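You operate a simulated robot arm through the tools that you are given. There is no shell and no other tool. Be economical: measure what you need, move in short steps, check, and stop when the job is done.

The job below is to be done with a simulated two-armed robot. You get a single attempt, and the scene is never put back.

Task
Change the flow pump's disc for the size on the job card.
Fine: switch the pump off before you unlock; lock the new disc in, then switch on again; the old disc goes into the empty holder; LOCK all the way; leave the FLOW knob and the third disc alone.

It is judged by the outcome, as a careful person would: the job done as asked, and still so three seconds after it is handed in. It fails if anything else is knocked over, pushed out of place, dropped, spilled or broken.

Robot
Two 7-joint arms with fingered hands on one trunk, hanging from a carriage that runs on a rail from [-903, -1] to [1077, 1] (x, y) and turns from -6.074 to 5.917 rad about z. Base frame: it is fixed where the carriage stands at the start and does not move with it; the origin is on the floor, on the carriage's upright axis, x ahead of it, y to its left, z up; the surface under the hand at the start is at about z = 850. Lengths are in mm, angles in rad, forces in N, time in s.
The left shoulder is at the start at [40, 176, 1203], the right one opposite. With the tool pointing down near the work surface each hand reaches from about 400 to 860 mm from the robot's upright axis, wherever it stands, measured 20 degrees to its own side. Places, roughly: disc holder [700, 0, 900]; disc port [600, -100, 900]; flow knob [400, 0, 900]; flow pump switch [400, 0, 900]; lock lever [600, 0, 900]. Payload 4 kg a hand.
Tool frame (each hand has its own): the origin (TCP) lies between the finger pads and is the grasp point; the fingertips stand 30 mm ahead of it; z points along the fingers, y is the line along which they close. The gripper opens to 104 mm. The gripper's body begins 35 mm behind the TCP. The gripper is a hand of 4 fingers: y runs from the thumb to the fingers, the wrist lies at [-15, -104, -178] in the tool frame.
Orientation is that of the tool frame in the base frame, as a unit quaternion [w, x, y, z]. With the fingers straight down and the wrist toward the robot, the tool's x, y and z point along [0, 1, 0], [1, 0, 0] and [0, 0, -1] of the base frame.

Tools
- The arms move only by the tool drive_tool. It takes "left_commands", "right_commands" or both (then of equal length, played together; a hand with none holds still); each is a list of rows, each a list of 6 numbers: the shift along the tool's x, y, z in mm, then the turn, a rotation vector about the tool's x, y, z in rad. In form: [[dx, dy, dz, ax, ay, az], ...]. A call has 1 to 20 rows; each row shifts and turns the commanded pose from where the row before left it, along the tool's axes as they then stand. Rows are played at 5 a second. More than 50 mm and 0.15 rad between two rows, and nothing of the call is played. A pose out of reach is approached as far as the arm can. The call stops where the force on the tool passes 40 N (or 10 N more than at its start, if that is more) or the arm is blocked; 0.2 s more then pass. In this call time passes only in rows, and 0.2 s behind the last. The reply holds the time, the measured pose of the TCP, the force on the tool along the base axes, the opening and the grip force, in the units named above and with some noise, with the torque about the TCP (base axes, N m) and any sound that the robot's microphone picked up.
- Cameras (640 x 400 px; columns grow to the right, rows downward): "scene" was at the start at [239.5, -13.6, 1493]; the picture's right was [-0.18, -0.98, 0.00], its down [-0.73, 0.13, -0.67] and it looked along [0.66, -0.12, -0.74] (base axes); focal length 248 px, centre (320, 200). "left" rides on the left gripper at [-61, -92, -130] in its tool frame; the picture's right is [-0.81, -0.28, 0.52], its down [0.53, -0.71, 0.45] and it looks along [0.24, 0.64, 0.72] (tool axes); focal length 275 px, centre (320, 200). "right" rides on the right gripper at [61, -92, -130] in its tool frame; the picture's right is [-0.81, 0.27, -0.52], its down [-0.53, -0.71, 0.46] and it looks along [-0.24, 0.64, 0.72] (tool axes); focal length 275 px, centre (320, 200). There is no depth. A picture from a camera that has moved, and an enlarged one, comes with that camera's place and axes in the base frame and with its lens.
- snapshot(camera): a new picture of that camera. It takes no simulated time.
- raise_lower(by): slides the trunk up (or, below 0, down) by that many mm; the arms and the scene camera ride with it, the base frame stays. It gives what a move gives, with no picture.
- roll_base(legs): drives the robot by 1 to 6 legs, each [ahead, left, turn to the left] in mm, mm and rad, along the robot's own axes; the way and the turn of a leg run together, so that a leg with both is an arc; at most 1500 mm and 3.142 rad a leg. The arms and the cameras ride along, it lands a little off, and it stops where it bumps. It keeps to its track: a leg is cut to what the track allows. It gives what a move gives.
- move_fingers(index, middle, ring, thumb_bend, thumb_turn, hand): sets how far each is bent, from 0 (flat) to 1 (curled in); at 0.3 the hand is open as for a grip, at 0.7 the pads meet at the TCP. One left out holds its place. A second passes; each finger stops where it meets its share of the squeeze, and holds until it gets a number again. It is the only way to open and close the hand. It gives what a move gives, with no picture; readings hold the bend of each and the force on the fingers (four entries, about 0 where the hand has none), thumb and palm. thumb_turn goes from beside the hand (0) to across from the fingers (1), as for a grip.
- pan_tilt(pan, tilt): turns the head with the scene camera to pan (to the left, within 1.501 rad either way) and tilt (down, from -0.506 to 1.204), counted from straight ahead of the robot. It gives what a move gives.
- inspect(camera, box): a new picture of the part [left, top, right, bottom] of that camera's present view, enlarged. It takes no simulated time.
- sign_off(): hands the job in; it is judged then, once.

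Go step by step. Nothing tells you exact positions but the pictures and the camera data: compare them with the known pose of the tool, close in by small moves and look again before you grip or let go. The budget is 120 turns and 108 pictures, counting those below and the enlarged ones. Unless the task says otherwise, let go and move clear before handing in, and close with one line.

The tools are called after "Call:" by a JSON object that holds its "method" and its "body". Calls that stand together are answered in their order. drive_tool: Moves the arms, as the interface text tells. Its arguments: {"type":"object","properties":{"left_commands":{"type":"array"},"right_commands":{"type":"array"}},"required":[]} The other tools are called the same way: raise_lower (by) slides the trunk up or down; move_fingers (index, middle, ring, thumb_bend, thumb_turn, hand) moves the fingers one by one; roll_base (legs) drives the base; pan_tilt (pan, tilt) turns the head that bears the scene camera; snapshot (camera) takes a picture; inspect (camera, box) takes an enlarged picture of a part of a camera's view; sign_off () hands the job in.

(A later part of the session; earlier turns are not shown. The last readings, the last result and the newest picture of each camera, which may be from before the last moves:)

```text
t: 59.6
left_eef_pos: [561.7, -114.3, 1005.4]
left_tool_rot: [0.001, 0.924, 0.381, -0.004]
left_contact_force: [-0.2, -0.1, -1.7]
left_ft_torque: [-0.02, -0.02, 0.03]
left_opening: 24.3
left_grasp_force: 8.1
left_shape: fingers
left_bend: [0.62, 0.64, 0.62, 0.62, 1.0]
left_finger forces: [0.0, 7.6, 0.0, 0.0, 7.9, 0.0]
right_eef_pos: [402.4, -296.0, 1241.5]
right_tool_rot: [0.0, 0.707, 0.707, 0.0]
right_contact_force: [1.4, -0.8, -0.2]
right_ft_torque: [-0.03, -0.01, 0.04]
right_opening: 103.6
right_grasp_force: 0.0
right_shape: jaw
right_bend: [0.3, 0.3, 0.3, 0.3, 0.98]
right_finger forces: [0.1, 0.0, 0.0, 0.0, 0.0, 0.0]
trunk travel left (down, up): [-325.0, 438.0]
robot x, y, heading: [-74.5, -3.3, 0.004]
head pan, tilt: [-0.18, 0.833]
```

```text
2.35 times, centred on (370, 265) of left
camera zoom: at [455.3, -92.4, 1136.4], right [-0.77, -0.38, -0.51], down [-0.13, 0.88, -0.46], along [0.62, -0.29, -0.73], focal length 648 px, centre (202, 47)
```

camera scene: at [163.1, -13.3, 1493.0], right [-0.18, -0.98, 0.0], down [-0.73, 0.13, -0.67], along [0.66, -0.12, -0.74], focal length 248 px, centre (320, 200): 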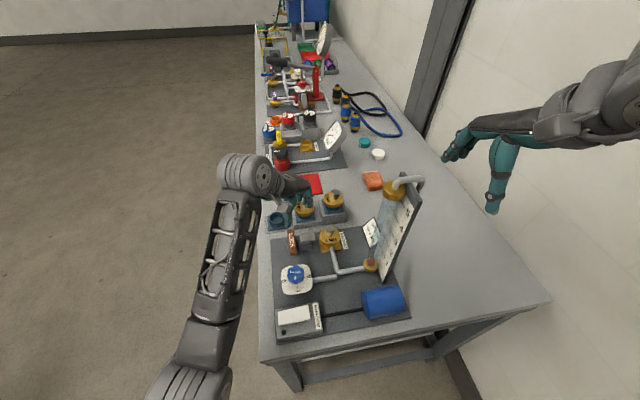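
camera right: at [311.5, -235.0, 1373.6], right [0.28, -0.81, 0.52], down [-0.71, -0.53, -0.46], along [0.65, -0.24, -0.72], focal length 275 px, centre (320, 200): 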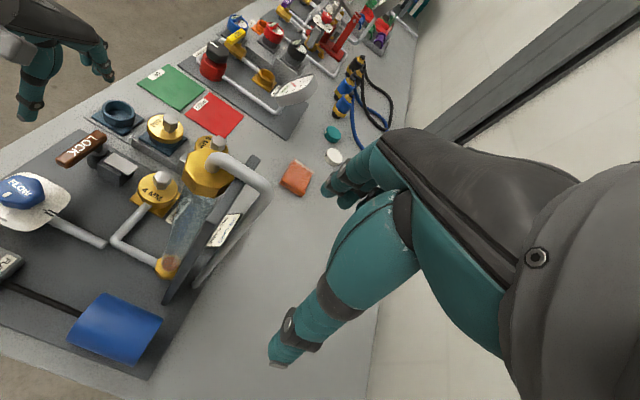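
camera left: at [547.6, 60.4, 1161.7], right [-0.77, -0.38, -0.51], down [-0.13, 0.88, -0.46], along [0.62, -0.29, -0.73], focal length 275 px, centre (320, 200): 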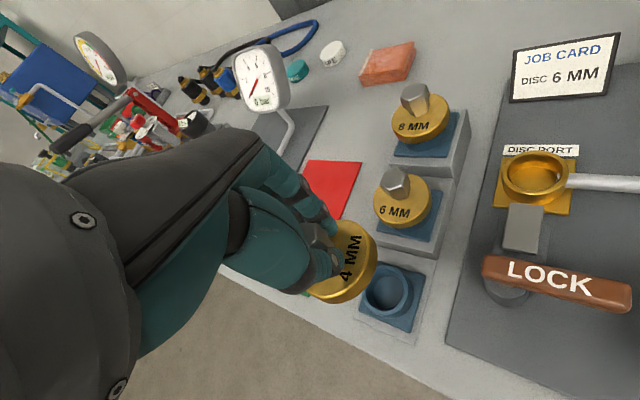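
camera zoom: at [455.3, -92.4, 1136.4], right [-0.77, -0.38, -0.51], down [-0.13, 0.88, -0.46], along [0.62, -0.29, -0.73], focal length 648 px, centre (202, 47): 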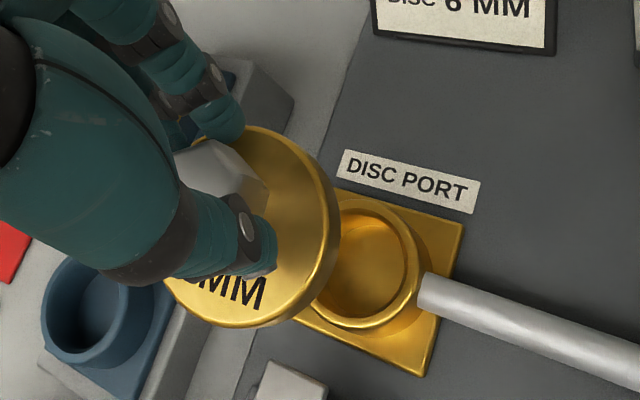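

Against the port, the disc needs a shift of about (-5,-6) mm by both cameras. I'll shift and lower to about 10 mm above the rim, then measure again.

Call:
{"method": "drive_tool", "body": {"left_commands": [[-7.8, 0.7, 0, 0, 0, 0], [0, 0, 14, 0, 0, 0], [0, 0, 14, 0, 0, 0], [0, 0, 12, 0, 0, 0]]}}

Call:
{"method": "inspect", "body": {"camera": "right", "box": [125, 110, 205, 180]}}

Call:
{"method": "inspect", "body": {"camera": "left", "box": [260, 200, 460, 350]}}

```text
t: 60.6
left_eef_pos: [557.6, -120.1, 967.4]
left_tool_rot: [0.001, 0.924, 0.381, -0.002]
left_contact_force: [0.2, -0.3, -1.7]
left_ft_torque: [0.01, 0.05, 0.0]
left_opening: 24.2
left_grasp_force: 8.0
left_shape: fingers
left_bend: [0.62, 0.64, 0.62, 0.62, 1.0]
left_finger forces: [0.1, 7.7, 0.1, 0.0, 8.0, 0.0]
right_eef_pos: [402.2, -297.0, 1242.2]
right_tool_rot: [0.0, 0.707, 0.707, 0.0]
right_contact_force: [0.7, -0.1, -0.7]
right_ft_torque: [0.0, 0.0, -0.04]
right_opening: 103.9
right_grasp_force: 0.2
right_shape: jaw
right_bend: [0.3, 0.3, 0.3, 0.3, 0.98]
right_finger forces: [0.0, 0.0, 0.1, 0.0, 0.0, 0.0]
trunk travel left (down, up): [-325.0, 438.0]
robot x, y, heading: [-76.8, -1.1, -0.003]
head pan, tilt: [-0.18, 0.833]
```

```text
5.71 times, centred on (165, 145) of right
camera zoom: at [311.3, -234.9, 1373.5], right [0.28, -0.81, 0.52], down [-0.71, -0.53, -0.46], along [0.65, -0.24, -0.72], focal length 1573 px, centre (1206, 514)
```

zoom: 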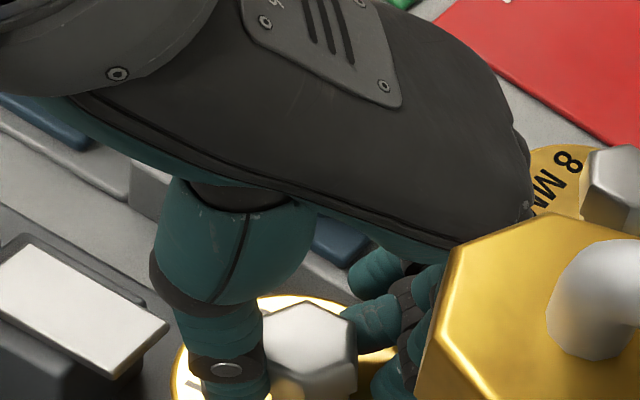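

```text
2.67 times, centred on (360, 275) of left
camera zoom: at [451.1, -98.7, 1097.4], right [-0.77, -0.38, -0.51], down [-0.13, 0.88, -0.46], along [0.62, -0.29, -0.73], focal length 734 px, centre (213, 0)
```

zoom: 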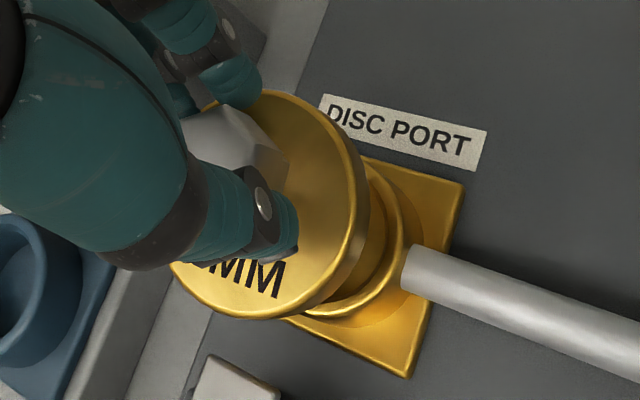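

That right crop missed the disc, so I'll aim lower.

Call:
{"method": "inspect", "body": {"camera": "right", "box": [125, 140, 205, 210]}}

```text
5.71 times, centred on (165, 175) of right
camera zoom: at [311.3, -234.9, 1373.5], right [0.28, -0.81, 0.52], down [-0.71, -0.53, -0.46], along [0.65, -0.24, -0.72], focal length 1573 px, centre (1206, 343)
```

zoom: 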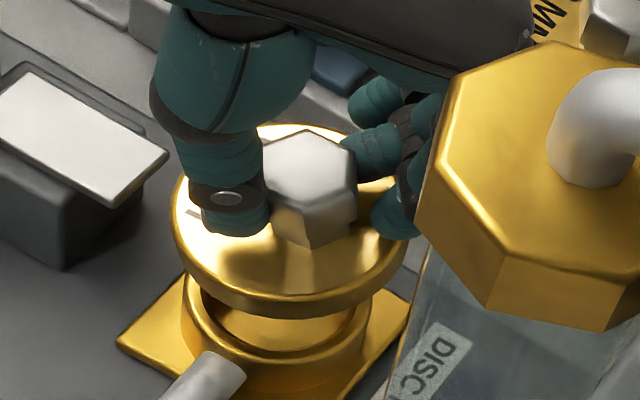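

I estimate the remaining offset at about (-2,-2) mm. I'll trim it and lower slowly, watching the force.

Call:
{"method": "drive_tool", "body": {"left_commands": [[-3, 0.2, 0, 0, 0, 0], [0, 0, 6, 0, 0, 0], [0, 0, 6, 0, 0, 0], [0, 0, 4, 0, 0, 0]]}}

Call:
{"method": "inspect", "body": {"camera": "right", "box": [125, 140, 205, 210]}}

```text
t: 61.6
left_eef_pos: [557.1, -124.6, 951.5]
left_tool_rot: [0.001, 0.924, 0.381, -0.002]
left_contact_force: [-1.4, 0.9, 0.0]
left_ft_torque: [0.03, 0.05, 0.04]
left_opening: 24.6
left_grasp_force: 8.3
left_shape: fingers
left_bend: [0.62, 0.72, 0.62, 0.61, 1.0]
left_finger forces: [0.0, 7.4, 0.1, 0.0, 8.5, 0.0]
right_eef_pos: [403.2, -297.0, 1242.6]
right_tool_rot: [0.0, 0.707, 0.707, 0.0]
right_contact_force: [-0.4, 0.3, 0.1]
right_ft_torque: [-0.03, 0.01, 0.01]
right_opening: 103.7
right_grasp_force: 0.0
right_shape: jaw
right_bend: [0.3, 0.3, 0.3, 0.3, 0.98]
right_finger forces: [0.0, 0.0, 0.0, 0.1, 0.0, 0.0]
trunk travel left (down, up): [-325.0, 438.0]
robot x, y, heading: [-77.5, 2.9, 0.0]
head pan, tilt: [-0.18, 0.833]
```

```text
5.71 times, centred on (165, 175) of right
camera zoom: at [311.3, -234.8, 1373.5], right [0.28, -0.81, 0.52], down [-0.71, -0.53, -0.46], along [0.65, -0.24, -0.72], focal length 1573 px, centre (1206, 343)
```

zoom: 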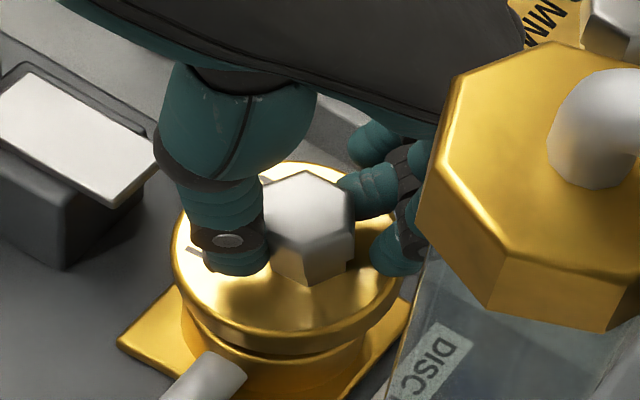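

It looks aligned with the flange just above the rim. I'll continue down in small steps.

Call:
{"method": "drive_tool", "body": {"left_commands": [[0, 0, 3, 0, 0, 0], [0, 0, 3, 0, 0, 0]]}}

Call:
{"method": "drive_tool", "body": {"left_commands": [[0, 0, 2.5, 0, 0, 0], [0, 0, 2.5, 0, 0, 0]]}}

Call:
{"method": "inspect", "body": {"camera": "right", "box": [125, 140, 205, 210]}}

```text
t: 62.2
left_eef_pos: [555.5, -123.9, 944.4]
left_tool_rot: [0.001, 0.924, 0.381, -0.003]
left_contact_force: [-0.1, -0.7, -1.5]
left_ft_torque: [0.01, -0.01, -0.01]
left_opening: 25.6
left_grasp_force: 8.0
left_shape: fingers
left_bend: [0.62, 0.73, 0.62, 0.61, 1.0]
left_finger forces: [0.1, 7.8, 0.1, 0.1, 8.1, 0.0]
right_eef_pos: [403.0, -296.4, 1242.2]
right_tool_rot: [0.0, 0.707, 0.707, 0.0]
right_contact_force: [-0.2, 0.1, 0.9]
right_ft_torque: [0.0, 0.01, 0.02]
right_opening: 103.6
right_grasp_force: 0.0
right_shape: jaw
right_bend: [0.3, 0.3, 0.3, 0.3, 0.98]
right_finger forces: [0.1, 0.0, 0.0, 0.1, 0.0, 0.0]
trunk travel left (down, up): [-325.0, 438.0]
robot x, y, heading: [-76.7, 1.0, 0.002]
head pan, tilt: [-0.18, 0.833]
```

```text
t: 62.8
left_eef_pos: [554.6, -126.1, 941.4]
left_tool_rot: [0.001, 0.924, 0.382, -0.003]
left_contact_force: [-0.4, 1.6, -1.2]
left_ft_torque: [0.03, 0.03, 0.03]
left_opening: 25.6
left_grasp_force: 7.6
left_shape: fingers
left_bend: [0.62, 0.73, 0.62, 0.61, 1.0]
left_finger forces: [0.1, 7.2, 0.0, 0.0, 8.0, 0.0]
right_eef_pos: [402.0, -296.2, 1242.5]
right_tool_rot: [0.0, 0.706, 0.708, 0.001]
right_contact_force: [-0.5, -0.1, -0.5]
right_ft_torque: [-0.01, 0.03, 0.02]
right_opening: 103.7
right_grasp_force: 0.0
right_shape: jaw
right_bend: [0.3, 0.3, 0.3, 0.3, 0.98]
right_finger forces: [0.0, 0.0, 0.0, 0.0, 0.1, 0.1]
trunk travel left (down, up): [-325.0, 438.0]
robot x, y, heading: [-75.9, -3.4, 0.003]
head pan, tilt: [-0.18, 0.833]
```

```text
5.71 times, centred on (165, 175) of right
camera zoom: at [311.3, -234.8, 1373.5], right [0.28, -0.81, 0.52], down [-0.71, -0.53, -0.46], along [0.65, -0.24, -0.72], focal length 1573 px, centre (1206, 343)
```

zoom: 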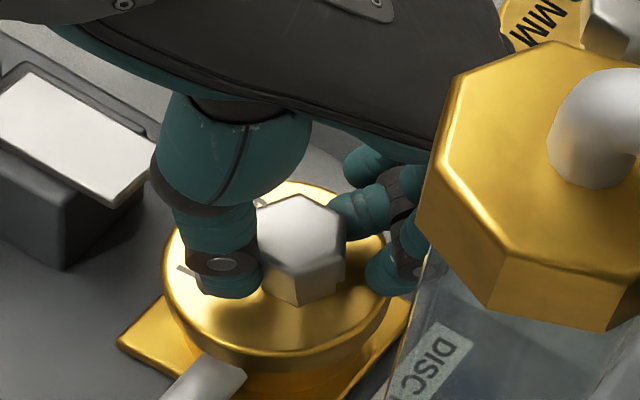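

No resistance yet, so the plug seems to be entering. I'll go on down in small steps.

Call:
{"method": "drive_tool", "body": {"left_commands": [[1, 0.5, 2, 0, 0, 0], [0, 0, 2, 0, 0, 0]]}}

Call:
{"method": "drive_tool", "body": {"left_commands": [[0, 0, 1.5, 0, 0, 0], [0, 0, 1.5, 0, 0, 0]]}}

Call:
{"method": "inspect", "body": {"camera": "right", "box": [125, 140, 205, 210]}}

```text
t: 63.4
left_eef_pos: [556.8, -123.3, 936.7]
left_tool_rot: [0.002, 0.925, 0.381, -0.002]
left_contact_force: [-1.3, 1.6, -0.6]
left_ft_torque: [0.04, 0.06, 0.03]
left_opening: 25.8
left_grasp_force: 7.7
left_shape: fingers
left_bend: [0.62, 0.73, 0.62, 0.61, 1.0]
left_finger forces: [0.0, 7.0, 0.0, 0.1, 8.5, 0.1]
right_eef_pos: [403.2, -297.1, 1241.9]
right_tool_rot: [0.0, 0.707, 0.707, 0.0]
right_contact_force: [-0.1, 0.1, 0.2]
right_ft_torque: [0.0, -0.02, 0.02]
right_opening: 103.5
right_grasp_force: 0.0
right_shape: jaw
right_bend: [0.3, 0.3, 0.3, 0.3, 0.98]
right_finger forces: [0.0, 0.0, 0.0, 0.1, 0.0, 0.0]
trunk travel left (down, up): [-325.0, 438.0]
robot x, y, heading: [-76.1, -1.9, 0.003]
head pan, tilt: [-0.18, 0.833]
```

```text
t: 64.0
left_eef_pos: [558.1, -125.4, 934.4]
left_tool_rot: [0.002, 0.925, 0.381, -0.001]
left_contact_force: [0.4, -0.4, 3.4]
left_ft_torque: [0.08, 0.08, 0.0]
left_opening: 25.5
left_grasp_force: 8.0
left_shape: fingers
left_bend: [0.62, 0.73, 0.62, 0.61, 1.0]
left_finger forces: [0.1, 8.6, 0.1, 0.1, 7.7, 0.1]
right_eef_pos: [404.2, -296.8, 1243.8]
right_tool_rot: [0.001, 0.707, 0.707, 0.001]
right_contact_force: [0.8, 0.2, 0.0]
right_ft_torque: [0.04, 0.0, 0.0]
right_opening: 103.5
right_grasp_force: 0.1
right_shape: jaw
right_bend: [0.3, 0.3, 0.3, 0.3, 0.98]
right_finger forces: [0.1, 0.0, 0.0, 0.0, 0.0, 0.1]
trunk travel left (down, up): [-325.0, 438.0]
robot x, y, heading: [-76.3, -0.7, 0.004]
head pan, tilt: [-0.18, 0.833]
```

```text
5.71 times, centred on (165, 175) of right
camera zoom: at [311.8, -235.1, 1373.8], right [0.27, -0.81, 0.52], down [-0.71, -0.53, -0.46], along [0.65, -0.24, -0.72], focal length 1573 px, centre (1206, 343)
```

zoom: 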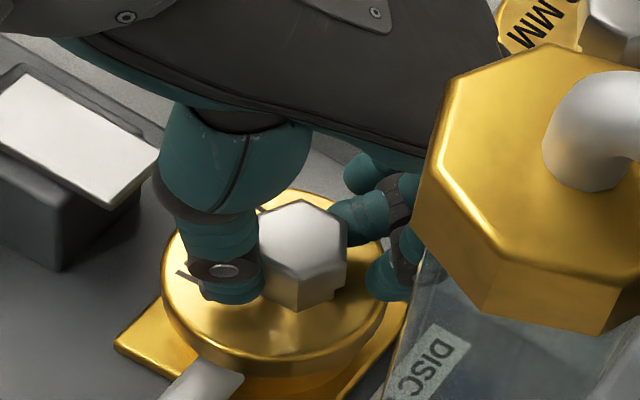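

Contact of 3.4 N at the expected seat height. I'll press slightly more to confirm it's fully home.

Call:
{"method": "drive_tool", "body": {"left_commands": [[0, 0, 1.5, 0, 0, 0], [0, 0, 1.5, 0, 0, 0]]}}

```text
t: 64.6
left_eef_pos: [557.1, -126.6, 933.4]
left_tool_rot: [0.002, 0.925, 0.381, -0.002]
left_contact_force: [2.6, -2.2, 7.1]
left_ft_torque: [0.09, 0.04, 0.01]
left_opening: 25.0
left_grasp_force: 9.1
left_shape: fingers
left_bend: [0.62, 0.73, 0.62, 0.62, 1.0]
left_finger forces: [0.0, 10.8, 0.0, 0.0, 7.9, 0.1]
right_eef_pos: [404.4, -297.1, 1242.9]
right_tool_rot: [0.001, 0.707, 0.707, 0.001]
right_contact_force: [-1.0, -0.9, 0.4]
right_ft_torque: [-0.01, 0.04, -0.01]
right_opening: 103.7
right_grasp_force: 0.0
right_shape: jaw
right_bend: [0.3, 0.3, 0.3, 0.3, 0.98]
right_finger forces: [0.0, 0.0, 0.0, 0.0, 0.0, 0.0]
trunk travel left (down, up): [-325.0, 438.0]
robot x, y, heading: [-79.0, 3.4, -0.0]
head pan, tilt: [-0.18, 0.833]
```

It is seated at 7 N. I'll release the fingers, rise a little before opening the thumb, then lift clear.

Call:
{"method": "move_fingers", "body": {"hand": "left", "index": 0.5, "middle": 0.52, "ring": 0.5}}

Call:
{"method": "drive_tool", "body": {"left_commands": [[0, 2, -6, 0, 0, 0], [0, -1, -6, 0, 0, 0]]}}

Call:
{"method": "move_fingers", "body": {"hand": "left", "thumb_bend": 0.5}}

Call:
{"method": "drive_tool", "body": {"left_commands": [[0, 0, -15, 0, 0, 0], [0, 0, -20, 0, 0, 0], [0, 0, -20, 0, 0, 0], [0, 0, -20, 0, 0, 0], [20, -20, 0, 0, 0, 0], [20, -20, 0, 0, 0, 0], [20, -20, 0, 0, 0, 0]]}}

Call:
{"method": "inspect", "body": {"camera": "right", "box": [40, 80, 220, 220]}}

```text
t: 65.6
left_eef_pos: [555.6, -124.8, 930.6]
left_tool_rot: [0.001, 0.925, 0.38, -0.002]
left_contact_force: [-4.0, 2.1, -0.2]
left_ft_torque: [0.07, 0.11, 0.02]
left_opening: 35.1
left_grasp_force: 1.9
left_shape: fingers
left_bend: [0.5, 0.52, 0.5, 0.64, 1.0]
left_finger forces: [0.0, 0.0, 0.0, 0.1, 4.4, 0.0]
right_eef_pos: [403.3, -296.2, 1242.2]
right_tool_rot: [0.0, 0.707, 0.707, 0.001]
right_contact_force: [0.0, 0.5, 0.2]
right_ft_torque: [0.02, -0.03, 0.0]
right_opening: 103.9
right_grasp_force: 0.1
right_shape: jaw
right_bend: [0.3, 0.3, 0.3, 0.3, 0.98]
right_finger forces: [0.0, 0.0, 0.0, 0.0, 0.0, 0.0]
trunk travel left (down, up): [-325.0, 438.0]
robot x, y, heading: [-81.1, -0.2, 0.0]
head pan, tilt: [-0.18, 0.833]
```

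```text
t: 66.2
left_eef_pos: [556.7, -125.1, 941.3]
left_tool_rot: [0.002, 0.925, 0.381, -0.003]
left_contact_force: [-3.0, 1.2, -1.5]
left_ft_torque: [-0.01, 0.05, 0.0]
left_opening: 34.7
left_grasp_force: 1.5
left_shape: fingers
left_bend: [0.5, 0.52, 0.5, 0.64, 1.0]
left_finger forces: [0.0, 0.0, 0.0, 0.1, 2.9, 0.0]
right_eef_pos: [403.6, -297.6, 1243.1]
right_tool_rot: [0.0, 0.707, 0.707, 0.0]
right_contact_force: [-0.5, -0.2, 0.6]
right_ft_torque: [-0.01, 0.02, -0.01]
right_opening: 103.7
right_grasp_force: 0.0
right_shape: jaw
right_bend: [0.3, 0.3, 0.3, 0.3, 0.98]
right_finger forces: [0.0, 0.0, 0.0, 0.0, 0.0, 0.0]
trunk travel left (down, up): [-325.0, 438.0]
robot x, y, heading: [-74.6, 2.8, 0.001]
head pan, tilt: [-0.18, 0.833]
```

```text
t: 67.2
left_eef_pos: [559.0, -124.9, 941.1]
left_tool_rot: [0.002, 0.925, 0.381, -0.003]
left_contact_force: [0.0, -0.7, 0.0]
left_ft_torque: [0.0, 0.02, 0.0]
left_opening: 51.5
left_grasp_force: 0.0
left_shape: fingers
left_bend: [0.5, 0.52, 0.5, 0.5, 1.0]
left_finger forces: [0.1, 0.0, 0.0, 0.1, 0.1, 0.0]
right_eef_pos: [402.6, -296.6, 1242.6]
right_tool_rot: [0.001, 0.707, 0.707, 0.0]
right_contact_force: [-0.1, 0.9, -0.7]
right_ft_torque: [0.03, 0.02, 0.0]
right_opening: 103.6
right_grasp_force: 0.1
right_shape: jaw
right_bend: [0.3, 0.3, 0.3, 0.3, 0.98]
right_finger forces: [0.0, 0.1, 0.1, 0.1, 0.1, 0.0]
trunk travel left (down, up): [-325.0, 438.0]
robot x, y, heading: [-77.6, -1.6, 0.005]
head pan, tilt: [-0.18, 0.833]
```

```text
t: 68.8
left_eef_pos: [557.0, -37.8, 1016.5]
left_tool_rot: [0.001, 0.925, 0.381, -0.003]
left_contact_force: [-0.5, 0.7, 0.5]
left_ft_torque: [0.04, -0.02, -0.02]
left_opening: 51.6
left_grasp_force: 0.1
left_shape: fingers
left_bend: [0.5, 0.52, 0.5, 0.5, 1.0]
left_finger forces: [0.0, 0.1, 0.0, 0.0, 0.0, 0.1]
right_eef_pos: [402.0, -295.3, 1242.6]
right_tool_rot: [0.0, 0.707, 0.707, 0.0]
right_contact_force: [0.6, 0.0, -0.6]
right_ft_torque: [-0.03, -0.03, -0.01]
right_opening: 103.6
right_grasp_force: 0.0
right_shape: jaw
right_bend: [0.3, 0.3, 0.3, 0.3, 0.98]
right_finger forces: [0.1, 0.1, 0.0, 0.0, 0.1, 0.0]
trunk travel left (down, up): [-325.0, 438.0]
robot x, y, heading: [-76.3, -0.3, 0.002]
head pan, tilt: [-0.18, 0.833]
```

```text
2.86 times, centred on (130, 150) of right
camera zoom: at [311.4, -234.4, 1373.4], right [0.28, -0.81, 0.52], down [-0.71, -0.53, -0.46], along [0.65, -0.24, -0.72], focal length 786 px, centre (863, 343)
```

zoom: 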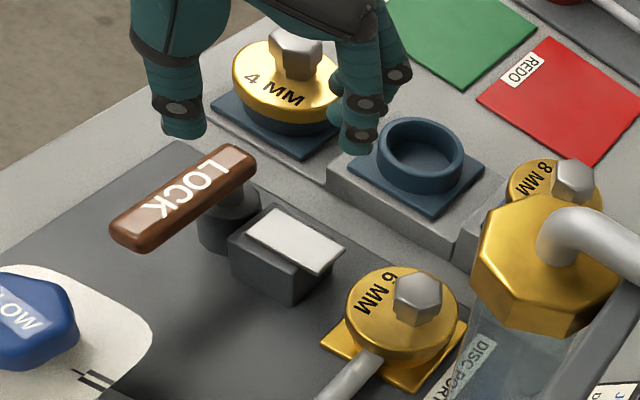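

The 6 MM disc is seated level in the port. Next is the lever, so I'll curl the fingers, yaw the hand back and tilt it 0.4 rad to push with the thumb from the handle's right side.

Call:
{"method": "move_fingers", "body": {"hand": "left", "index": 1, "middle": 1, "ring": 1, "thumb_bend": 0.5}}

Call:
{"method": "drive_tool", "body": {"left_commands": [[10, -10, 0, 0, 0, -0.13], [0, 0, 0, 0, 0, -0.13], [0, 0, 0, 0, 0, -0.13], [0, 0, 0, 0, 0, -0.13], [0, 0, 0, 0, 0, -0.13], [0, 0, 0, 0, 0, -0.135], [0, 0, 0, -0.134, 0, 0], [0, 0, 0, -0.133, 0, 0], [0, 0, 0, -0.133, 0, 0]]}}

Call:
{"method": "snapshot", "body": {"camera": "left"}}

```text
t: 69.8
left_eef_pos: [558.3, -39.4, 1016.5]
left_tool_rot: [0.002, 0.924, 0.381, -0.003]
left_contact_force: [0.5, -0.2, -0.8]
left_ft_torque: [0.01, 0.0, 0.01]
left_opening: 54.9
left_grasp_force: 0.1
left_shape: fingers
left_bend: [1.0, 1.0, 1.0, 0.5, 1.0]
left_finger forces: [0.0, 0.0, 0.0, 0.0, 0.0, 0.1]
right_eef_pos: [402.9, -298.6, 1243.3]
right_tool_rot: [0.0, 0.707, 0.707, 0.0]
right_contact_force: [0.3, 0.4, -0.2]
right_ft_torque: [-0.01, 0.03, 0.01]
right_opening: 103.7
right_grasp_force: 0.0
right_shape: jaw
right_bend: [0.3, 0.3, 0.3, 0.3, 0.98]
right_finger forces: [0.0, 0.0, 0.0, 0.0, 0.1, 0.0]
trunk travel left (down, up): [-325.0, 438.0]
robot x, y, heading: [-75.4, 2.3, -0.001]
head pan, tilt: [-0.18, 0.833]
```

```text
t: 71.8
left_eef_pos: [557.6, -24.2, 1017.1]
left_tool_rot: [0.141, 0.694, 0.693, 0.138]
left_contact_force: [-0.7, 0.2, -0.4]
left_ft_torque: [0.0, 0.0, 0.0]
left_opening: 55.1
left_grasp_force: 0.0
left_shape: fingers
left_bend: [1.0, 1.0, 1.0, 0.5, 1.0]
left_finger forces: [0.0, 0.1, 0.0, 0.0, 0.0, 0.0]
right_eef_pos: [402.2, -296.7, 1242.7]
right_tool_rot: [0.0, 0.707, 0.707, 0.0]
right_contact_force: [0.3, -0.2, -0.5]
right_ft_torque: [0.01, -0.01, 0.0]
right_opening: 103.8
right_grasp_force: 0.2
right_shape: jaw
right_bend: [0.3, 0.3, 0.3, 0.3, 0.98]
right_finger forces: [0.0, 0.0, 0.0, 0.0, 0.1, 0.0]
trunk travel left (down, up): [-325.0, 438.0]
robot x, y, heading: [-77.6, 0.6, 0.005]
head pan, tilt: [-0.18, 0.833]
```

```text
11 pictures are left
camera left: at [423.1, -85.6, 1102.0], right [-0.06, -0.81, -0.58], down [-0.48, 0.53, -0.7], along [0.88, 0.24, -0.42], focal length 275 px, centre (320, 200)
```

left: 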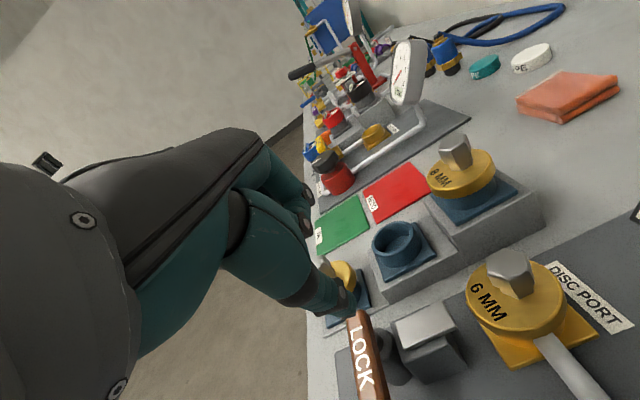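

The view confirms the layout. I'll move the thumb to the right side of the handle and lower it.

Call:
{"method": "drive_tool", "body": {"left_commands": [[-12, -20.8, -8.8, 0, 0, 0], [0, -6.5, 15.4, 0, 0, 0], [0, -6.5, 15.4, 0, 0, 0], [0, -6.5, 15.4, 0, 0, 0], [0, -6.5, 15.4, 0, 0, 0]]}}

Call:
{"method": "snapshot", "body": {"camera": "left"}}

```text
t: 73.0
left_eef_pos: [534.4, -37.7, 948.4]
left_tool_rot: [0.141, 0.695, 0.691, 0.137]
left_contact_force: [0.0, -0.1, 0.1]
left_ft_torque: [0.04, -0.04, -0.03]
left_opening: 55.0
left_grasp_force: 0.0
left_shape: fingers
left_bend: [1.0, 1.0, 1.0, 0.5, 1.0]
left_finger forces: [0.0, 0.1, 0.1, 0.1, 0.0, 0.1]
right_eef_pos: [403.5, -297.3, 1242.4]
right_tool_rot: [0.0, 0.707, 0.707, 0.0]
right_contact_force: [-0.9, -0.2, -0.4]
right_ft_torque: [0.02, 0.01, 0.03]
right_opening: 103.6
right_grasp_force: 0.1
right_shape: jaw
right_bend: [0.3, 0.3, 0.3, 0.3, 0.98]
right_finger forces: [0.1, 0.1, 0.0, 0.1, 0.0, 0.1]
trunk travel left (down, up): [-325.0, 438.0]
robot x, y, heading: [-74.4, 1.5, 0.0]
head pan, tilt: [-0.18, 0.833]
```

```text
10 pictures are left
camera left: at [399.5, -97.4, 1032.9], right [-0.06, -0.81, -0.58], down [-0.48, 0.53, -0.7], along [0.88, 0.24, -0.42], focal length 275 px, centre (320, 200)
```

left: 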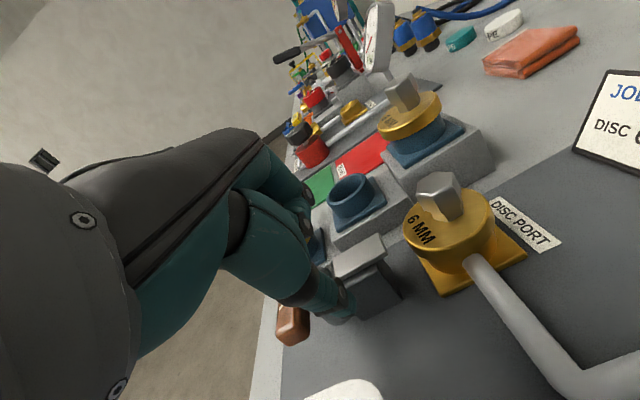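

The thumb is on the right of the handle with no contact. I'll sweep it left along the arc.

Call:
{"method": "drive_tool", "body": {"left_commands": [[9, -0.9, -0.4, 0, 0, 0], [9, -0.9, -0.4, 0, 0, 0], [9, 0, 0, 0, 0, 0], [7, 0, 0, 0, 0, 0], [7, 0.9, 0.4, 0, 0, 0], [7, 1.8, 0.8, 0, 0, 0], [6, 2.8, 1.2, 0, 0, 0]]}}

Call:
{"method": "snapshot", "body": {"camera": "left"}}

```text
t: 74.6
left_eef_pos: [539.7, 16.3, 950.7]
left_tool_rot: [0.142, 0.695, 0.692, 0.137]
left_contact_force: [0.4, -0.5, -0.3]
left_ft_torque: [-0.03, -0.03, -0.01]
left_opening: 55.1
left_grasp_force: 0.1
left_shape: fingers
left_bend: [1.0, 1.0, 1.0, 0.5, 1.0]
left_finger forces: [0.0, 0.0, 0.1, 0.0, 0.5, 0.1]
right_eef_pos: [402.9, -296.4, 1242.8]
right_tool_rot: [-0.001, 0.707, 0.707, 0.0]
right_contact_force: [-0.4, 0.3, -0.3]
right_ft_torque: [0.05, 0.01, -0.01]
right_opening: 103.8
right_grasp_force: 0.1
right_shape: jaw
right_bend: [0.3, 0.3, 0.3, 0.3, 0.98]
right_finger forces: [0.0, 0.0, 0.0, 0.1, 0.0, 0.1]
trunk travel left (down, up): [-325.0, 438.0]
robot x, y, heading: [-76.4, -3.1, -0.003]
head pan, tilt: [-0.18, 0.833]
```

```text
9 pictures are left
camera left: at [405.3, -44.0, 1034.8], right [-0.06, -0.81, -0.58], down [-0.48, 0.53, -0.7], along [0.88, 0.24, -0.42], focal length 275 px, centre (320, 200)
```

left: 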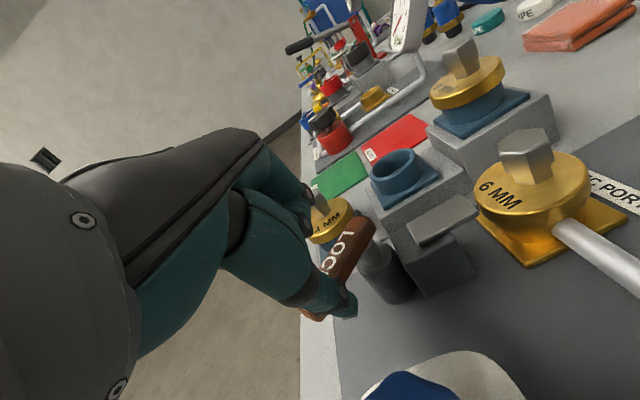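

The bolt is sliding toward the disc. I'll continue the arc to the locked position.

Call:
{"method": "drive_tool", "body": {"left_commands": [[5.8, 1.8, 0.8, 0, 0, 0], [5.8, 1.8, 0.8, 0, 0, 0], [4.8, 4.6, 1.9, 0, 0, 0], [4.8, 4.6, 1.9, 0, 0, 0], [3.3, 5.7, 2.4, 0, 0, 0], [3.3, 5.7, 2.4, 0, 0, 0]]}}

Call:
{"method": "drive_tool", "body": {"left_commands": [[0, 2.8, 1.2, 0, 0, 0], [0, 2.8, 1.2, 0, 0, 0]]}}

Call:
{"method": "inspect", "body": {"camera": "right", "box": [20, 80, 220, 220]}}

```text
t: 76.0
left_eef_pos: [565.3, 43.3, 949.9]
left_tool_rot: [0.141, 0.694, 0.692, 0.137]
left_contact_force: [-0.8, -0.2, 0.4]
left_ft_torque: [0.01, 0.01, -0.01]
left_opening: 55.3
left_grasp_force: 0.1
left_shape: fingers
left_bend: [1.0, 1.0, 1.0, 0.5, 1.0]
left_finger forces: [0.0, 0.0, 0.1, 0.0, 0.1, 0.0]
right_eef_pos: [404.3, -297.2, 1243.8]
right_tool_rot: [0.0, 0.707, 0.707, 0.0]
right_contact_force: [0.5, 0.4, -1.2]
right_ft_torque: [-0.02, -0.01, 0.0]
right_opening: 103.6
right_grasp_force: 0.1
right_shape: jaw
right_bend: [0.3, 0.3, 0.3, 0.3, 0.98]
right_finger forces: [0.0, 0.1, 0.0, 0.0, 0.0, 0.1]
trunk travel left (down, up): [-325.0, 438.0]
robot x, y, heading: [-77.6, 0.5, 0.001]
head pan, tilt: [-0.18, 0.833]
```

```text
t: 76.6
left_eef_pos: [571.9, 43.9, 948.9]
left_tool_rot: [0.141, 0.694, 0.693, 0.138]
left_contact_force: [-3.1, 0.4, 1.7]
left_ft_torque: [0.02, 0.19, -0.01]
left_opening: 56.7
left_grasp_force: 1.6
left_shape: fingers
left_bend: [1.0, 1.0, 1.0, 0.48, 1.0]
left_finger forces: [0.1, 0.1, 0.0, 0.0, 3.8, 0.1]
right_eef_pos: [403.3, -297.3, 1243.3]
right_tool_rot: [-0.001, 0.707, 0.707, 0.0]
right_contact_force: [0.3, -0.6, 0.7]
right_ft_torque: [0.04, -0.01, 0.01]
right_opening: 103.7
right_grasp_force: 0.1
right_shape: jaw
right_bend: [0.3, 0.3, 0.3, 0.3, 0.98]
right_finger forces: [0.1, 0.1, 0.0, 0.1, 0.0, 0.0]
trunk travel left (down, up): [-325.0, 438.0]
robot x, y, heading: [-71.9, 1.8, 0.006]
head pan, tilt: [-0.18, 0.833]
```

```text
2.86 times, centred on (120, 150) of right
camera zoom: at [311.1, -234.9, 1373.5], right [0.28, -0.81, 0.52], down [-0.71, -0.53, -0.46], along [0.64, -0.24, -0.72], focal length 786 px, centre (891, 343)
```

zoom: 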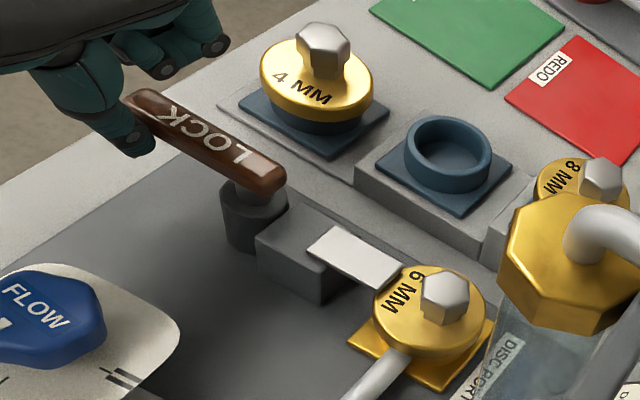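

The bolt now covers the disc rim as it did originally. I'll press on gently until the lever reaches its stop.

Call:
{"method": "drive_tool", "body": {"left_commands": [[0, 2.8, 1.2, 0, 0, 0], [0, 1.8, 0.8, 0, 0, 0]]}}

```text
t: 77.2
left_eef_pos: [575.9, 43.9, 948.7]
left_tool_rot: [0.139, 0.693, 0.693, 0.138]
left_contact_force: [-6.5, -1.5, 2.3]
left_ft_torque: [0.01, 0.28, -0.01]
left_opening: 57.9
left_grasp_force: 2.4
left_shape: fingers
left_bend: [1.0, 1.0, 1.0, 0.45, 1.0]
left_finger forces: [0.1, 0.1, 0.0, 0.0, 5.2, 0.0]
right_eef_pos: [403.6, -297.7, 1242.0]
right_tool_rot: [0.0, 0.707, 0.707, 0.001]
right_contact_force: [-0.2, 0.0, -0.5]
right_ft_torque: [-0.02, -0.02, 0.02]
right_opening: 103.7
right_grasp_force: 0.0
right_shape: jaw
right_bend: [0.3, 0.3, 0.3, 0.3, 0.98]
right_finger forces: [0.0, 0.0, 0.0, 0.0, 0.0, 0.0]
trunk travel left (down, up): [-325.0, 438.0]
robot x, y, heading: [-74.9, -3.3, 0.002]
head pan, tilt: [-0.18, 0.833]
```

Call:
{"method": "drive_tool", "body": {"left_commands": [[0, 2.8, 1.2, 0, 0, 0], [0, 2.8, 1.2, 0, 0, 0]]}}

Call:
{"method": "inspect", "body": {"camera": "right", "box": [20, 80, 220, 220]}}

```text
t: 77.8
left_eef_pos: [581.9, 44.0, 947.9]
left_tool_rot: [0.141, 0.694, 0.692, 0.137]
left_contact_force: [-8.4, -0.7, 3.4]
left_ft_torque: [0.0, 0.46, 0.04]
left_opening: 59.7
left_grasp_force: 4.0
left_shape: fingers
left_bend: [1.0, 1.0, 1.0, 0.43, 0.99]
left_finger forces: [0.0, 0.0, 0.0, 0.1, 8.2, 0.0]
right_eef_pos: [401.3, -296.7, 1241.9]
right_tool_rot: [0.0, 0.708, 0.707, 0.0]
right_contact_force: [-0.4, -0.8, -0.7]
right_ft_torque: [0.01, 0.03, -0.02]
right_opening: 103.6
right_grasp_force: 0.1
right_shape: jaw
right_bend: [0.3, 0.3, 0.3, 0.3, 0.98]
right_finger forces: [0.1, 0.0, 0.0, 0.0, 0.0, 0.1]
trunk travel left (down, up): [-325.0, 438.0]
robot x, y, heading: [-73.3, 4.5, 0.001]
head pan, tilt: [-0.18, 0.833]
```

```text
2.86 times, centred on (120, 150) of right
camera zoom: at [310.4, -235.0, 1373.2], right [0.28, -0.81, 0.52], down [-0.71, -0.53, -0.46], along [0.64, -0.24, -0.72], focal length 786 px, centre (891, 343)
```

zoom: 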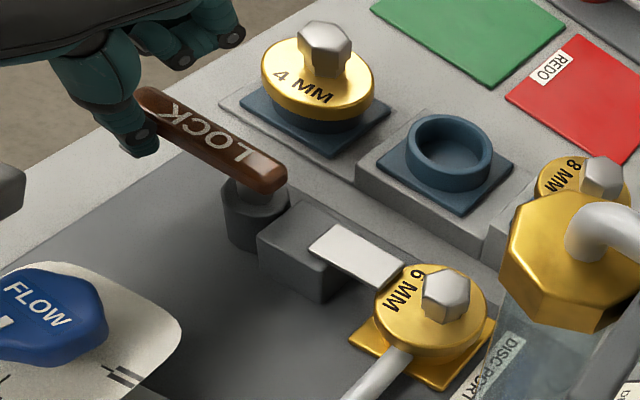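

The lever sits at its stop, only the thumb flexed, and the lock is fully in. I'll back off, lift and roll back to reach the switch.

Call:
{"method": "drive_tool", "body": {"left_commands": [[0, -14, -5.8, 0, 0, 0], [0, -9, -3.8, 0, 0, 0], [0, 9.7, -23, 0, 0, 0], [0, 9.7, -23, 0, 0, 0], [0, 5, -12, 0, 0, 0]]}}

Call:
{"method": "roll_base", "body": {"legs": [[-100, 0, 0]]}}

```text
t: 79.0
left_eef_pos: [560.6, 53.9, 1007.8]
left_tool_rot: [0.133, 0.693, 0.693, 0.146]
left_contact_force: [1.1, -1.0, -0.6]
left_ft_torque: [0.01, 0.02, -0.02]
left_opening: 55.5
left_grasp_force: 0.1
left_shape: fingers
left_bend: [1.0, 1.0, 1.0, 0.5, 1.0]
left_finger forces: [0.1, 0.1, 0.0, 0.0, 0.0, 0.1]
right_eef_pos: [402.6, -297.4, 1242.0]
right_tool_rot: [-0.001, 0.707, 0.707, 0.0]
right_contact_force: [0.4, -1.4, 0.5]
right_ft_torque: [-0.01, 0.01, 0.0]
right_opening: 103.5
right_grasp_force: 0.0
right_shape: jaw
right_bend: [0.3, 0.3, 0.3, 0.3, 0.98]
right_finger forces: [0.0, 0.0, 0.0, 0.1, 0.0, 0.0]
trunk travel left (down, up): [-325.0, 438.0]
robot x, y, heading: [-72.2, -1.2, 0.004]
head pan, tilt: [-0.18, 0.833]
```

```text
t: 80.2
left_eef_pos: [459.1, 54.2, 1009.3]
left_tool_rot: [0.134, 0.691, 0.695, 0.146]
left_contact_force: [-0.5, -0.2, -0.3]
left_ft_torque: [0.01, 0.01, 0.02]
left_opening: 55.4
left_grasp_force: 0.1
left_shape: fingers
left_bend: [1.0, 1.0, 1.0, 0.5, 1.0]
left_finger forces: [0.0, 0.1, 0.0, 0.0, 0.0, 0.0]
right_eef_pos: [301.8, -297.5, 1243.6]
right_tool_rot: [0.0, 0.707, 0.708, 0.001]
right_contact_force: [0.2, 0.5, 0.8]
right_ft_torque: [-0.01, -0.01, -0.02]
right_opening: 103.7
right_grasp_force: 0.0
right_shape: jaw
right_bend: [0.3, 0.3, 0.3, 0.3, 0.98]
right_finger forces: [0.0, 0.1, 0.0, 0.0, 0.1, 0.0]
trunk travel left (down, up): [-325.0, 438.0]
robot x, y, heading: [-180.9, -0.8, 0.0]
head pan, tilt: [-0.18, 0.833]
```

I'll tilt the extra 0.1 rad as before and bring the thumb above the right end of the rocker.

Call:
{"method": "drive_tool", "body": {"left_commands": [[-17, -18.2, -7.7, 0, 0, 0], [-17, -18.2, -7.7, 0, 0, 0], [-17, -18.2, -7.7, 0, 0, 0], [-17, -18.2, -7.7, 0, 0, 0], [0, 0, 0, -0.1, 0, 0], [0, -4.8, 8.8, 0, 0, 0], [0, -4.8, 8.8, 0, 0, 0], [0, -4.8, 8.8, 0, 0, 0], [0, -4.8, 8.8, 0, 0, 0]]}}

Call:
{"method": "snapshot", "body": {"camera": "left"}}

```text
t: 81.0
left_eef_pos: [437.8, 38.8, 1084.3]
left_tool_rot: [0.163, 0.666, 0.69, 0.232]
left_contact_force: [0.2, 0.2, -0.2]
left_ft_torque: [0.04, 0.01, -0.01]
left_opening: 55.4
left_grasp_force: 0.1
left_shape: fingers
left_bend: [1.0, 1.0, 1.0, 0.5, 1.0]
left_finger forces: [0.0, 0.1, 0.0, 0.0, 0.0, 0.0]
right_eef_pos: [303.2, -296.4, 1242.8]
right_tool_rot: [0.0, 0.707, 0.707, 0.0]
right_contact_force: [-0.2, -0.1, -0.2]
right_ft_torque: [0.0, -0.01, -0.01]
right_opening: 103.5
right_grasp_force: 0.1
right_shape: jaw
right_bend: [0.3, 0.3, 0.3, 0.3, 0.98]
right_finger forces: [0.1, 0.1, 0.1, 0.1, 0.1, 0.0]
trunk travel left (down, up): [-325.0, 438.0]
robot x, y, heading: [-176.6, 1.5, 0.003]
head pan, tilt: [-0.18, 0.833]
stopped in row 4 (left hand): the arm was blocked; the commanded pose is now the measured one
```

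```text
6 pictures are left
camera left: at [295.5, -36.2, 1139.4], right [0.09, -0.75, -0.65], down [-0.39, 0.57, -0.72], along [0.92, 0.32, -0.24], focal length 275 px, centre (320, 200)
```

left: 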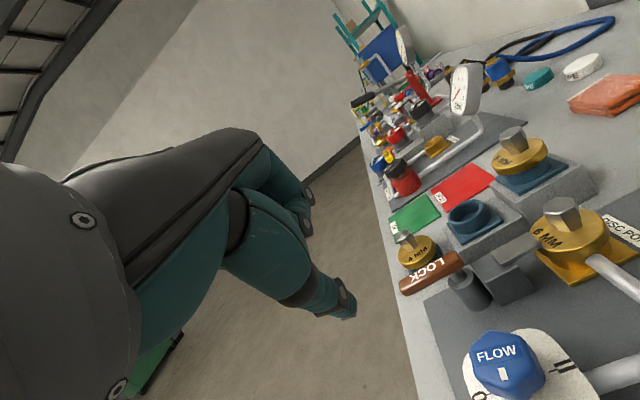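

The arm hit its own limit when close in, and nothing was touched. Rolling further back gives it room, then I'll correct the twist.

Call:
{"method": "roll_base", "body": {"legs": [[-120, 0, 0]]}}

Call:
{"method": "drive_tool", "body": {"left_commands": [[0, 0, 0, 0.066, -0.099, 0.035]]}}

```text
t: 82.3
left_eef_pos: [313.7, 40.8, 1083.7]
left_tool_rot: [0.161, 0.666, 0.691, 0.231]
left_contact_force: [-0.6, -0.9, 0.6]
left_ft_torque: [0.01, -0.01, -0.04]
left_opening: 55.4
left_grasp_force: 0.0
left_shape: fingers
left_bend: [1.0, 1.0, 1.0, 0.5, 1.0]
left_finger forces: [0.0, 0.0, 0.0, 0.1, 0.1, 0.0]
right_eef_pos: [180.4, -295.9, 1242.5]
right_tool_rot: [0.0, 0.706, 0.708, 0.0]
right_contact_force: [0.5, 0.2, -0.3]
right_ft_torque: [-0.01, 0.01, -0.01]
right_opening: 103.6
right_grasp_force: 0.1
right_shape: jaw
right_bend: [0.3, 0.3, 0.3, 0.3, 0.98]
right_finger forces: [0.1, 0.0, 0.0, 0.1, 0.0, 0.0]
trunk travel left (down, up): [-325.0, 438.0]
robot x, y, heading: [-297.6, -1.0, 0.001]
head pan, tilt: [-0.18, 0.833]
```

```text
t: 82.7
left_eef_pos: [316.0, 45.5, 1080.7]
left_tool_rot: [0.165, 0.693, 0.677, 0.184]
left_contact_force: [0.4, 0.1, 0.0]
left_ft_torque: [0.02, 0.01, -0.01]
left_opening: 55.5
left_grasp_force: 0.0
left_shape: fingers
left_bend: [1.0, 1.0, 1.0, 0.5, 1.0]
left_finger forces: [0.0, 0.0, 0.0, 0.0, 0.0, 0.0]
right_eef_pos: [181.1, -296.3, 1243.0]
right_tool_rot: [0.0, 0.706, 0.709, 0.001]
right_contact_force: [0.0, 0.2, 0.4]
right_ft_torque: [0.03, 0.03, -0.01]
right_opening: 103.7
right_grasp_force: 0.0
right_shape: jaw
right_bend: [0.3, 0.3, 0.3, 0.3, 0.98]
right_finger forces: [0.0, 0.0, 0.0, 0.0, 0.0, 0.0]
trunk travel left (down, up): [-325.0, 438.0]
robot x, y, heading: [-303.2, -0.6, 0.004]
head pan, tilt: [-0.18, 0.833]
```

The orientation is restored. I'll descend toward a point above the rocker's right end.

Call:
{"method": "drive_tool", "body": {"left_commands": [[-11.9, -0.8, 26.9, 0, 0, 0], [-11.9, -0.8, 26.9, 0, 0, 0], [-11.9, -0.8, 26.9, 0, 0, 0], [-11.9, -0.8, 26.9, 0, 0, 0], [-11.9, -0.8, 26.9, 0, 0, 0]]}}

Call:
{"method": "snapshot", "body": {"camera": "left"}}

```text
t: 84.1
left_eef_pos: [389.9, 26.1, 953.6]
left_tool_rot: [0.142, 0.684, 0.681, 0.217]
left_contact_force: [-0.1, -0.3, -0.1]
left_ft_torque: [-0.03, 0.0, 0.03]
left_opening: 55.3
left_grasp_force: 0.1
left_shape: fingers
left_bend: [1.0, 1.0, 1.0, 0.5, 1.0]
left_finger forces: [0.1, 0.1, 0.0, 0.1, 0.1, 0.0]
right_eef_pos: [181.4, -296.0, 1243.1]
right_tool_rot: [0.0, 0.706, 0.708, 0.001]
right_contact_force: [0.3, 0.2, -0.6]
right_ft_torque: [0.0, 0.0, 0.01]
right_opening: 103.7
right_grasp_force: 0.1
right_shape: jaw
right_bend: [0.3, 0.3, 0.3, 0.3, 0.98]
right_finger forces: [0.0, 0.0, 0.1, 0.0, 0.0, 0.0]
trunk travel left (down, up): [-325.0, 438.0]
robot x, y, heading: [-299.9, -4.9, -0.003]
head pan, tilt: [-0.18, 0.833]
stopped in row 5 (left hand): the arm was blocked; the commanded pose is now the measured one
```

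```text
5 pictures are left
camera left: at [248.0, -44.1, 1015.1], right [0.03, -0.74, -0.67], down [-0.41, 0.6, -0.69], along [0.91, 0.3, -0.29], focal length 275 px, centre (320, 200)
```

left: 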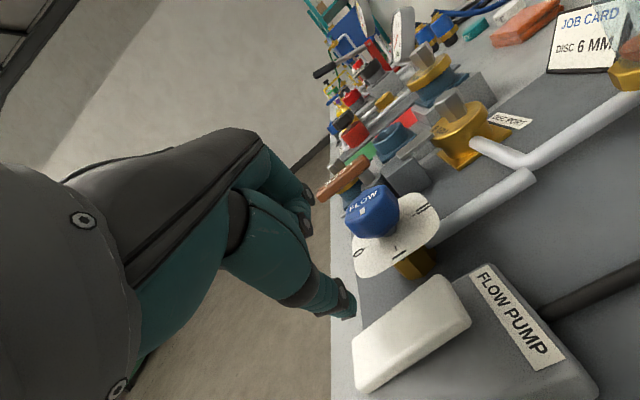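

The left arm is at a joint limit again. The right hand suits this spot better, so I'll level and withdraw the left hand up and to its own side first.

Call:
{"method": "drive_tool", "body": {"left_commands": [[15, 8, -18, 0.13, -0.027, 0], [15, 6, -19, 0.13, -0.027, 0], [20, 4, -20, 0.13, -0.027, 0], [20, 0, -20, 0.13, -0.027, 0], [20, 0, -25, 0, 0, 0], [20, 0, -25, 0, 0, 0], [20, 0, -25, 0, 0, 0]]}}

Call:
{"method": "move_fingers", "body": {"hand": "right", "index": 1, "middle": 1, "ring": 1, "thumb_bend": 0.5, "thumb_turn": 1}}

```text
t: 85.7
left_eef_pos: [380.1, 148.7, 1112.9]
left_tool_rot: [-0.001, 0.709, 0.705, -0.004]
left_contact_force: [0.5, -0.6, 0.1]
left_ft_torque: [-0.01, 0.0, -0.01]
left_opening: 55.5
left_grasp_force: 0.0
left_shape: fingers
left_bend: [1.0, 1.0, 1.0, 0.5, 1.0]
left_finger forces: [0.0, 0.1, 0.0, 0.0, 0.0, 0.0]
right_eef_pos: [181.7, -296.0, 1243.9]
right_tool_rot: [0.001, 0.706, 0.708, 0.0]
right_contact_force: [0.4, 0.4, -1.2]
right_ft_torque: [0.01, -0.02, 0.03]
right_opening: 103.6
right_grasp_force: 0.0
right_shape: jaw
right_bend: [0.3, 0.3, 0.3, 0.3, 0.98]
right_finger forces: [0.1, 0.0, 0.0, 0.0, 0.0, 0.1]
trunk travel left (down, up): [-325.0, 438.0]
robot x, y, heading: [-296.9, -3.9, 0.008]
head pan, tilt: [-0.18, 0.833]
```

```text
t: 86.7
left_eef_pos: [380.0, 147.7, 1112.2]
left_tool_rot: [-0.001, 0.709, 0.705, -0.004]
left_contact_force: [-0.6, -0.4, 0.2]
left_ft_torque: [0.05, 0.03, 0.02]
left_opening: 55.4
left_grasp_force: 0.1
left_shape: fingers
left_bend: [1.0, 1.0, 1.0, 0.5, 1.0]
left_finger forces: [0.1, 0.1, 0.1, 0.0, 0.0, 0.0]
right_eef_pos: [181.7, -294.8, 1243.1]
right_tool_rot: [0.001, 0.706, 0.708, 0.0]
right_contact_force: [-0.2, -0.3, 0.4]
right_ft_torque: [-0.02, 0.01, 0.04]
right_opening: 55.4
right_grasp_force: 0.0
right_shape: fingers
right_bend: [1.0, 1.0, 1.0, 0.5, 1.0]
right_finger forces: [0.0, 0.0, 0.1, 0.0, 0.0, 0.0]
trunk travel left (down, up): [-325.0, 438.0]
robot x, y, heading: [-298.6, -2.7, 0.001]
head pan, tilt: [-0.18, 0.833]
```

I'll roll forward again and bring the right hand, level, above the switch.

Call:
{"method": "roll_base", "body": {"legs": [[118, 0, 0]]}}

Call:
{"method": "drive_tool", "body": {"right_commands": [[35, 0, 25, 0, 0, 0], [35, 0, 25, 0, 0, 0], [35, 0, 25, 0, 0, 0], [35, 0, 25, 0, 0, 0], [35, 0, 25, 0, 0, 0], [35, 0, 25, 0, 0, 0], [35, 0, 25, 0, 0, 0], [35, 0, 25, 0, 0, 0]]}}

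```text
t: 87.9
left_eef_pos: [497.2, 150.2, 1112.7]
left_tool_rot: [-0.001, 0.709, 0.705, -0.004]
left_contact_force: [-0.4, 0.1, 0.6]
left_ft_torque: [0.0, 0.0, 0.01]
left_opening: 54.9
left_grasp_force: 0.1
left_shape: fingers
left_bend: [1.0, 1.0, 1.0, 0.5, 1.0]
left_finger forces: [0.0, 0.0, 0.0, 0.1, 0.1, 0.1]
right_eef_pos: [300.0, -295.8, 1243.3]
right_tool_rot: [0.001, 0.705, 0.709, 0.001]
right_contact_force: [0.1, -0.1, 0.0]
right_ft_torque: [-0.02, 0.03, -0.03]
right_opening: 55.1
right_grasp_force: 0.1
right_shape: fingers
right_bend: [1.0, 1.0, 1.0, 0.5, 1.0]
right_finger forces: [0.1, 0.0, 0.0, 0.0, 0.0, 0.0]
trunk travel left (down, up): [-325.0, 438.0]
robot x, y, heading: [-184.6, -2.0, 0.011]
head pan, tilt: [-0.18, 0.833]
```

```text
t: 89.7
left_eef_pos: [496.5, 148.9, 1112.6]
left_tool_rot: [-0.002, 0.708, 0.706, -0.005]
left_contact_force: [0.8, -0.6, 0.0]
left_ft_torque: [-0.03, 0.0, 0.03]
left_opening: 55.1
left_grasp_force: 0.1
left_shape: fingers
left_bend: [1.0, 1.0, 1.0, 0.5, 1.0]
left_finger forces: [0.1, 0.1, 0.0, 0.0, 0.0, 0.1]
right_eef_pos: [296.7, -13.3, 1040.8]
right_tool_rot: [0.0, 0.706, 0.708, 0.001]
right_contact_force: [-0.1, 0.4, -0.3]
right_ft_torque: [-0.01, 0.0, -0.01]
right_opening: 55.4
right_grasp_force: 0.2
right_shape: fingers
right_bend: [1.0, 1.0, 1.0, 0.5, 1.0]
right_finger forces: [0.0, 0.1, 0.1, 0.1, 0.0, 0.1]
trunk travel left (down, up): [-325.0, 438.0]
robot x, y, heading: [-182.0, -0.6, 0.013]
head pan, tilt: [-0.18, 0.833]
```

Now forward above the rocker's right end, and then the tilt.

Call:
{"method": "drive_tool", "body": {"right_commands": [[0, 26, 19, 0, 0, 0], [0, 26, 19, 0, 0, 0], [0, 26, 19, 0, 0, 0], [0, 0, 0, -0.125, 0, 0], [0, 0, 0, -0.125, 0, 0], [0, 0, 0, -0.125, 0, 0], [0, 0, 0, -0.125, 0, 0]]}}

Call:
{"method": "snapshot", "body": {"camera": "right"}}

```text
t: 91.3
left_eef_pos: [497.9, 149.1, 1112.5]
left_tool_rot: [-0.001, 0.709, 0.705, -0.004]
left_contact_force: [-0.3, -0.2, -0.7]
left_ft_torque: [-0.01, -0.01, -0.01]
left_opening: 55.2
left_grasp_force: 0.0
left_shape: fingers
left_bend: [1.0, 1.0, 1.0, 0.5, 1.0]
left_finger forces: [0.0, 0.1, 0.1, 0.0, 0.0, 0.0]
right_eef_pos: [377.9, -15.3, 987.1]
right_tool_rot: [0.175, 0.683, 0.687, 0.176]
right_contact_force: [-0.4, 0.2, 0.1]
right_ft_torque: [0.02, -0.03, 0.02]
right_opening: 55.4
right_grasp_force: 0.1
right_shape: fingers
right_bend: [1.0, 1.0, 1.0, 0.5, 1.0]
right_finger forces: [0.0, 0.0, 0.0, 0.0, 0.0, 0.1]
trunk travel left (down, up): [-325.0, 438.0]
robot x, y, heading: [-183.0, -2.8, 0.005]
head pan, tilt: [-0.18, 0.833]
```

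```text
4 pictures are left
camera right: at [233.3, 46.7, 1056.7], right [0.0, -0.81, 0.59], down [-0.4, -0.53, -0.74], along [0.92, -0.24, -0.32], focal length 275 px, centre (320, 200)
```

right: 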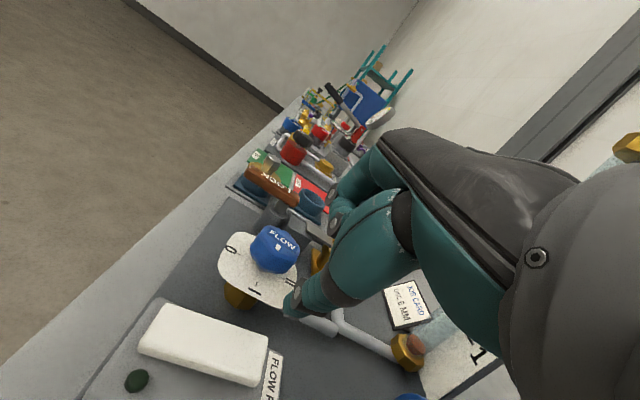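

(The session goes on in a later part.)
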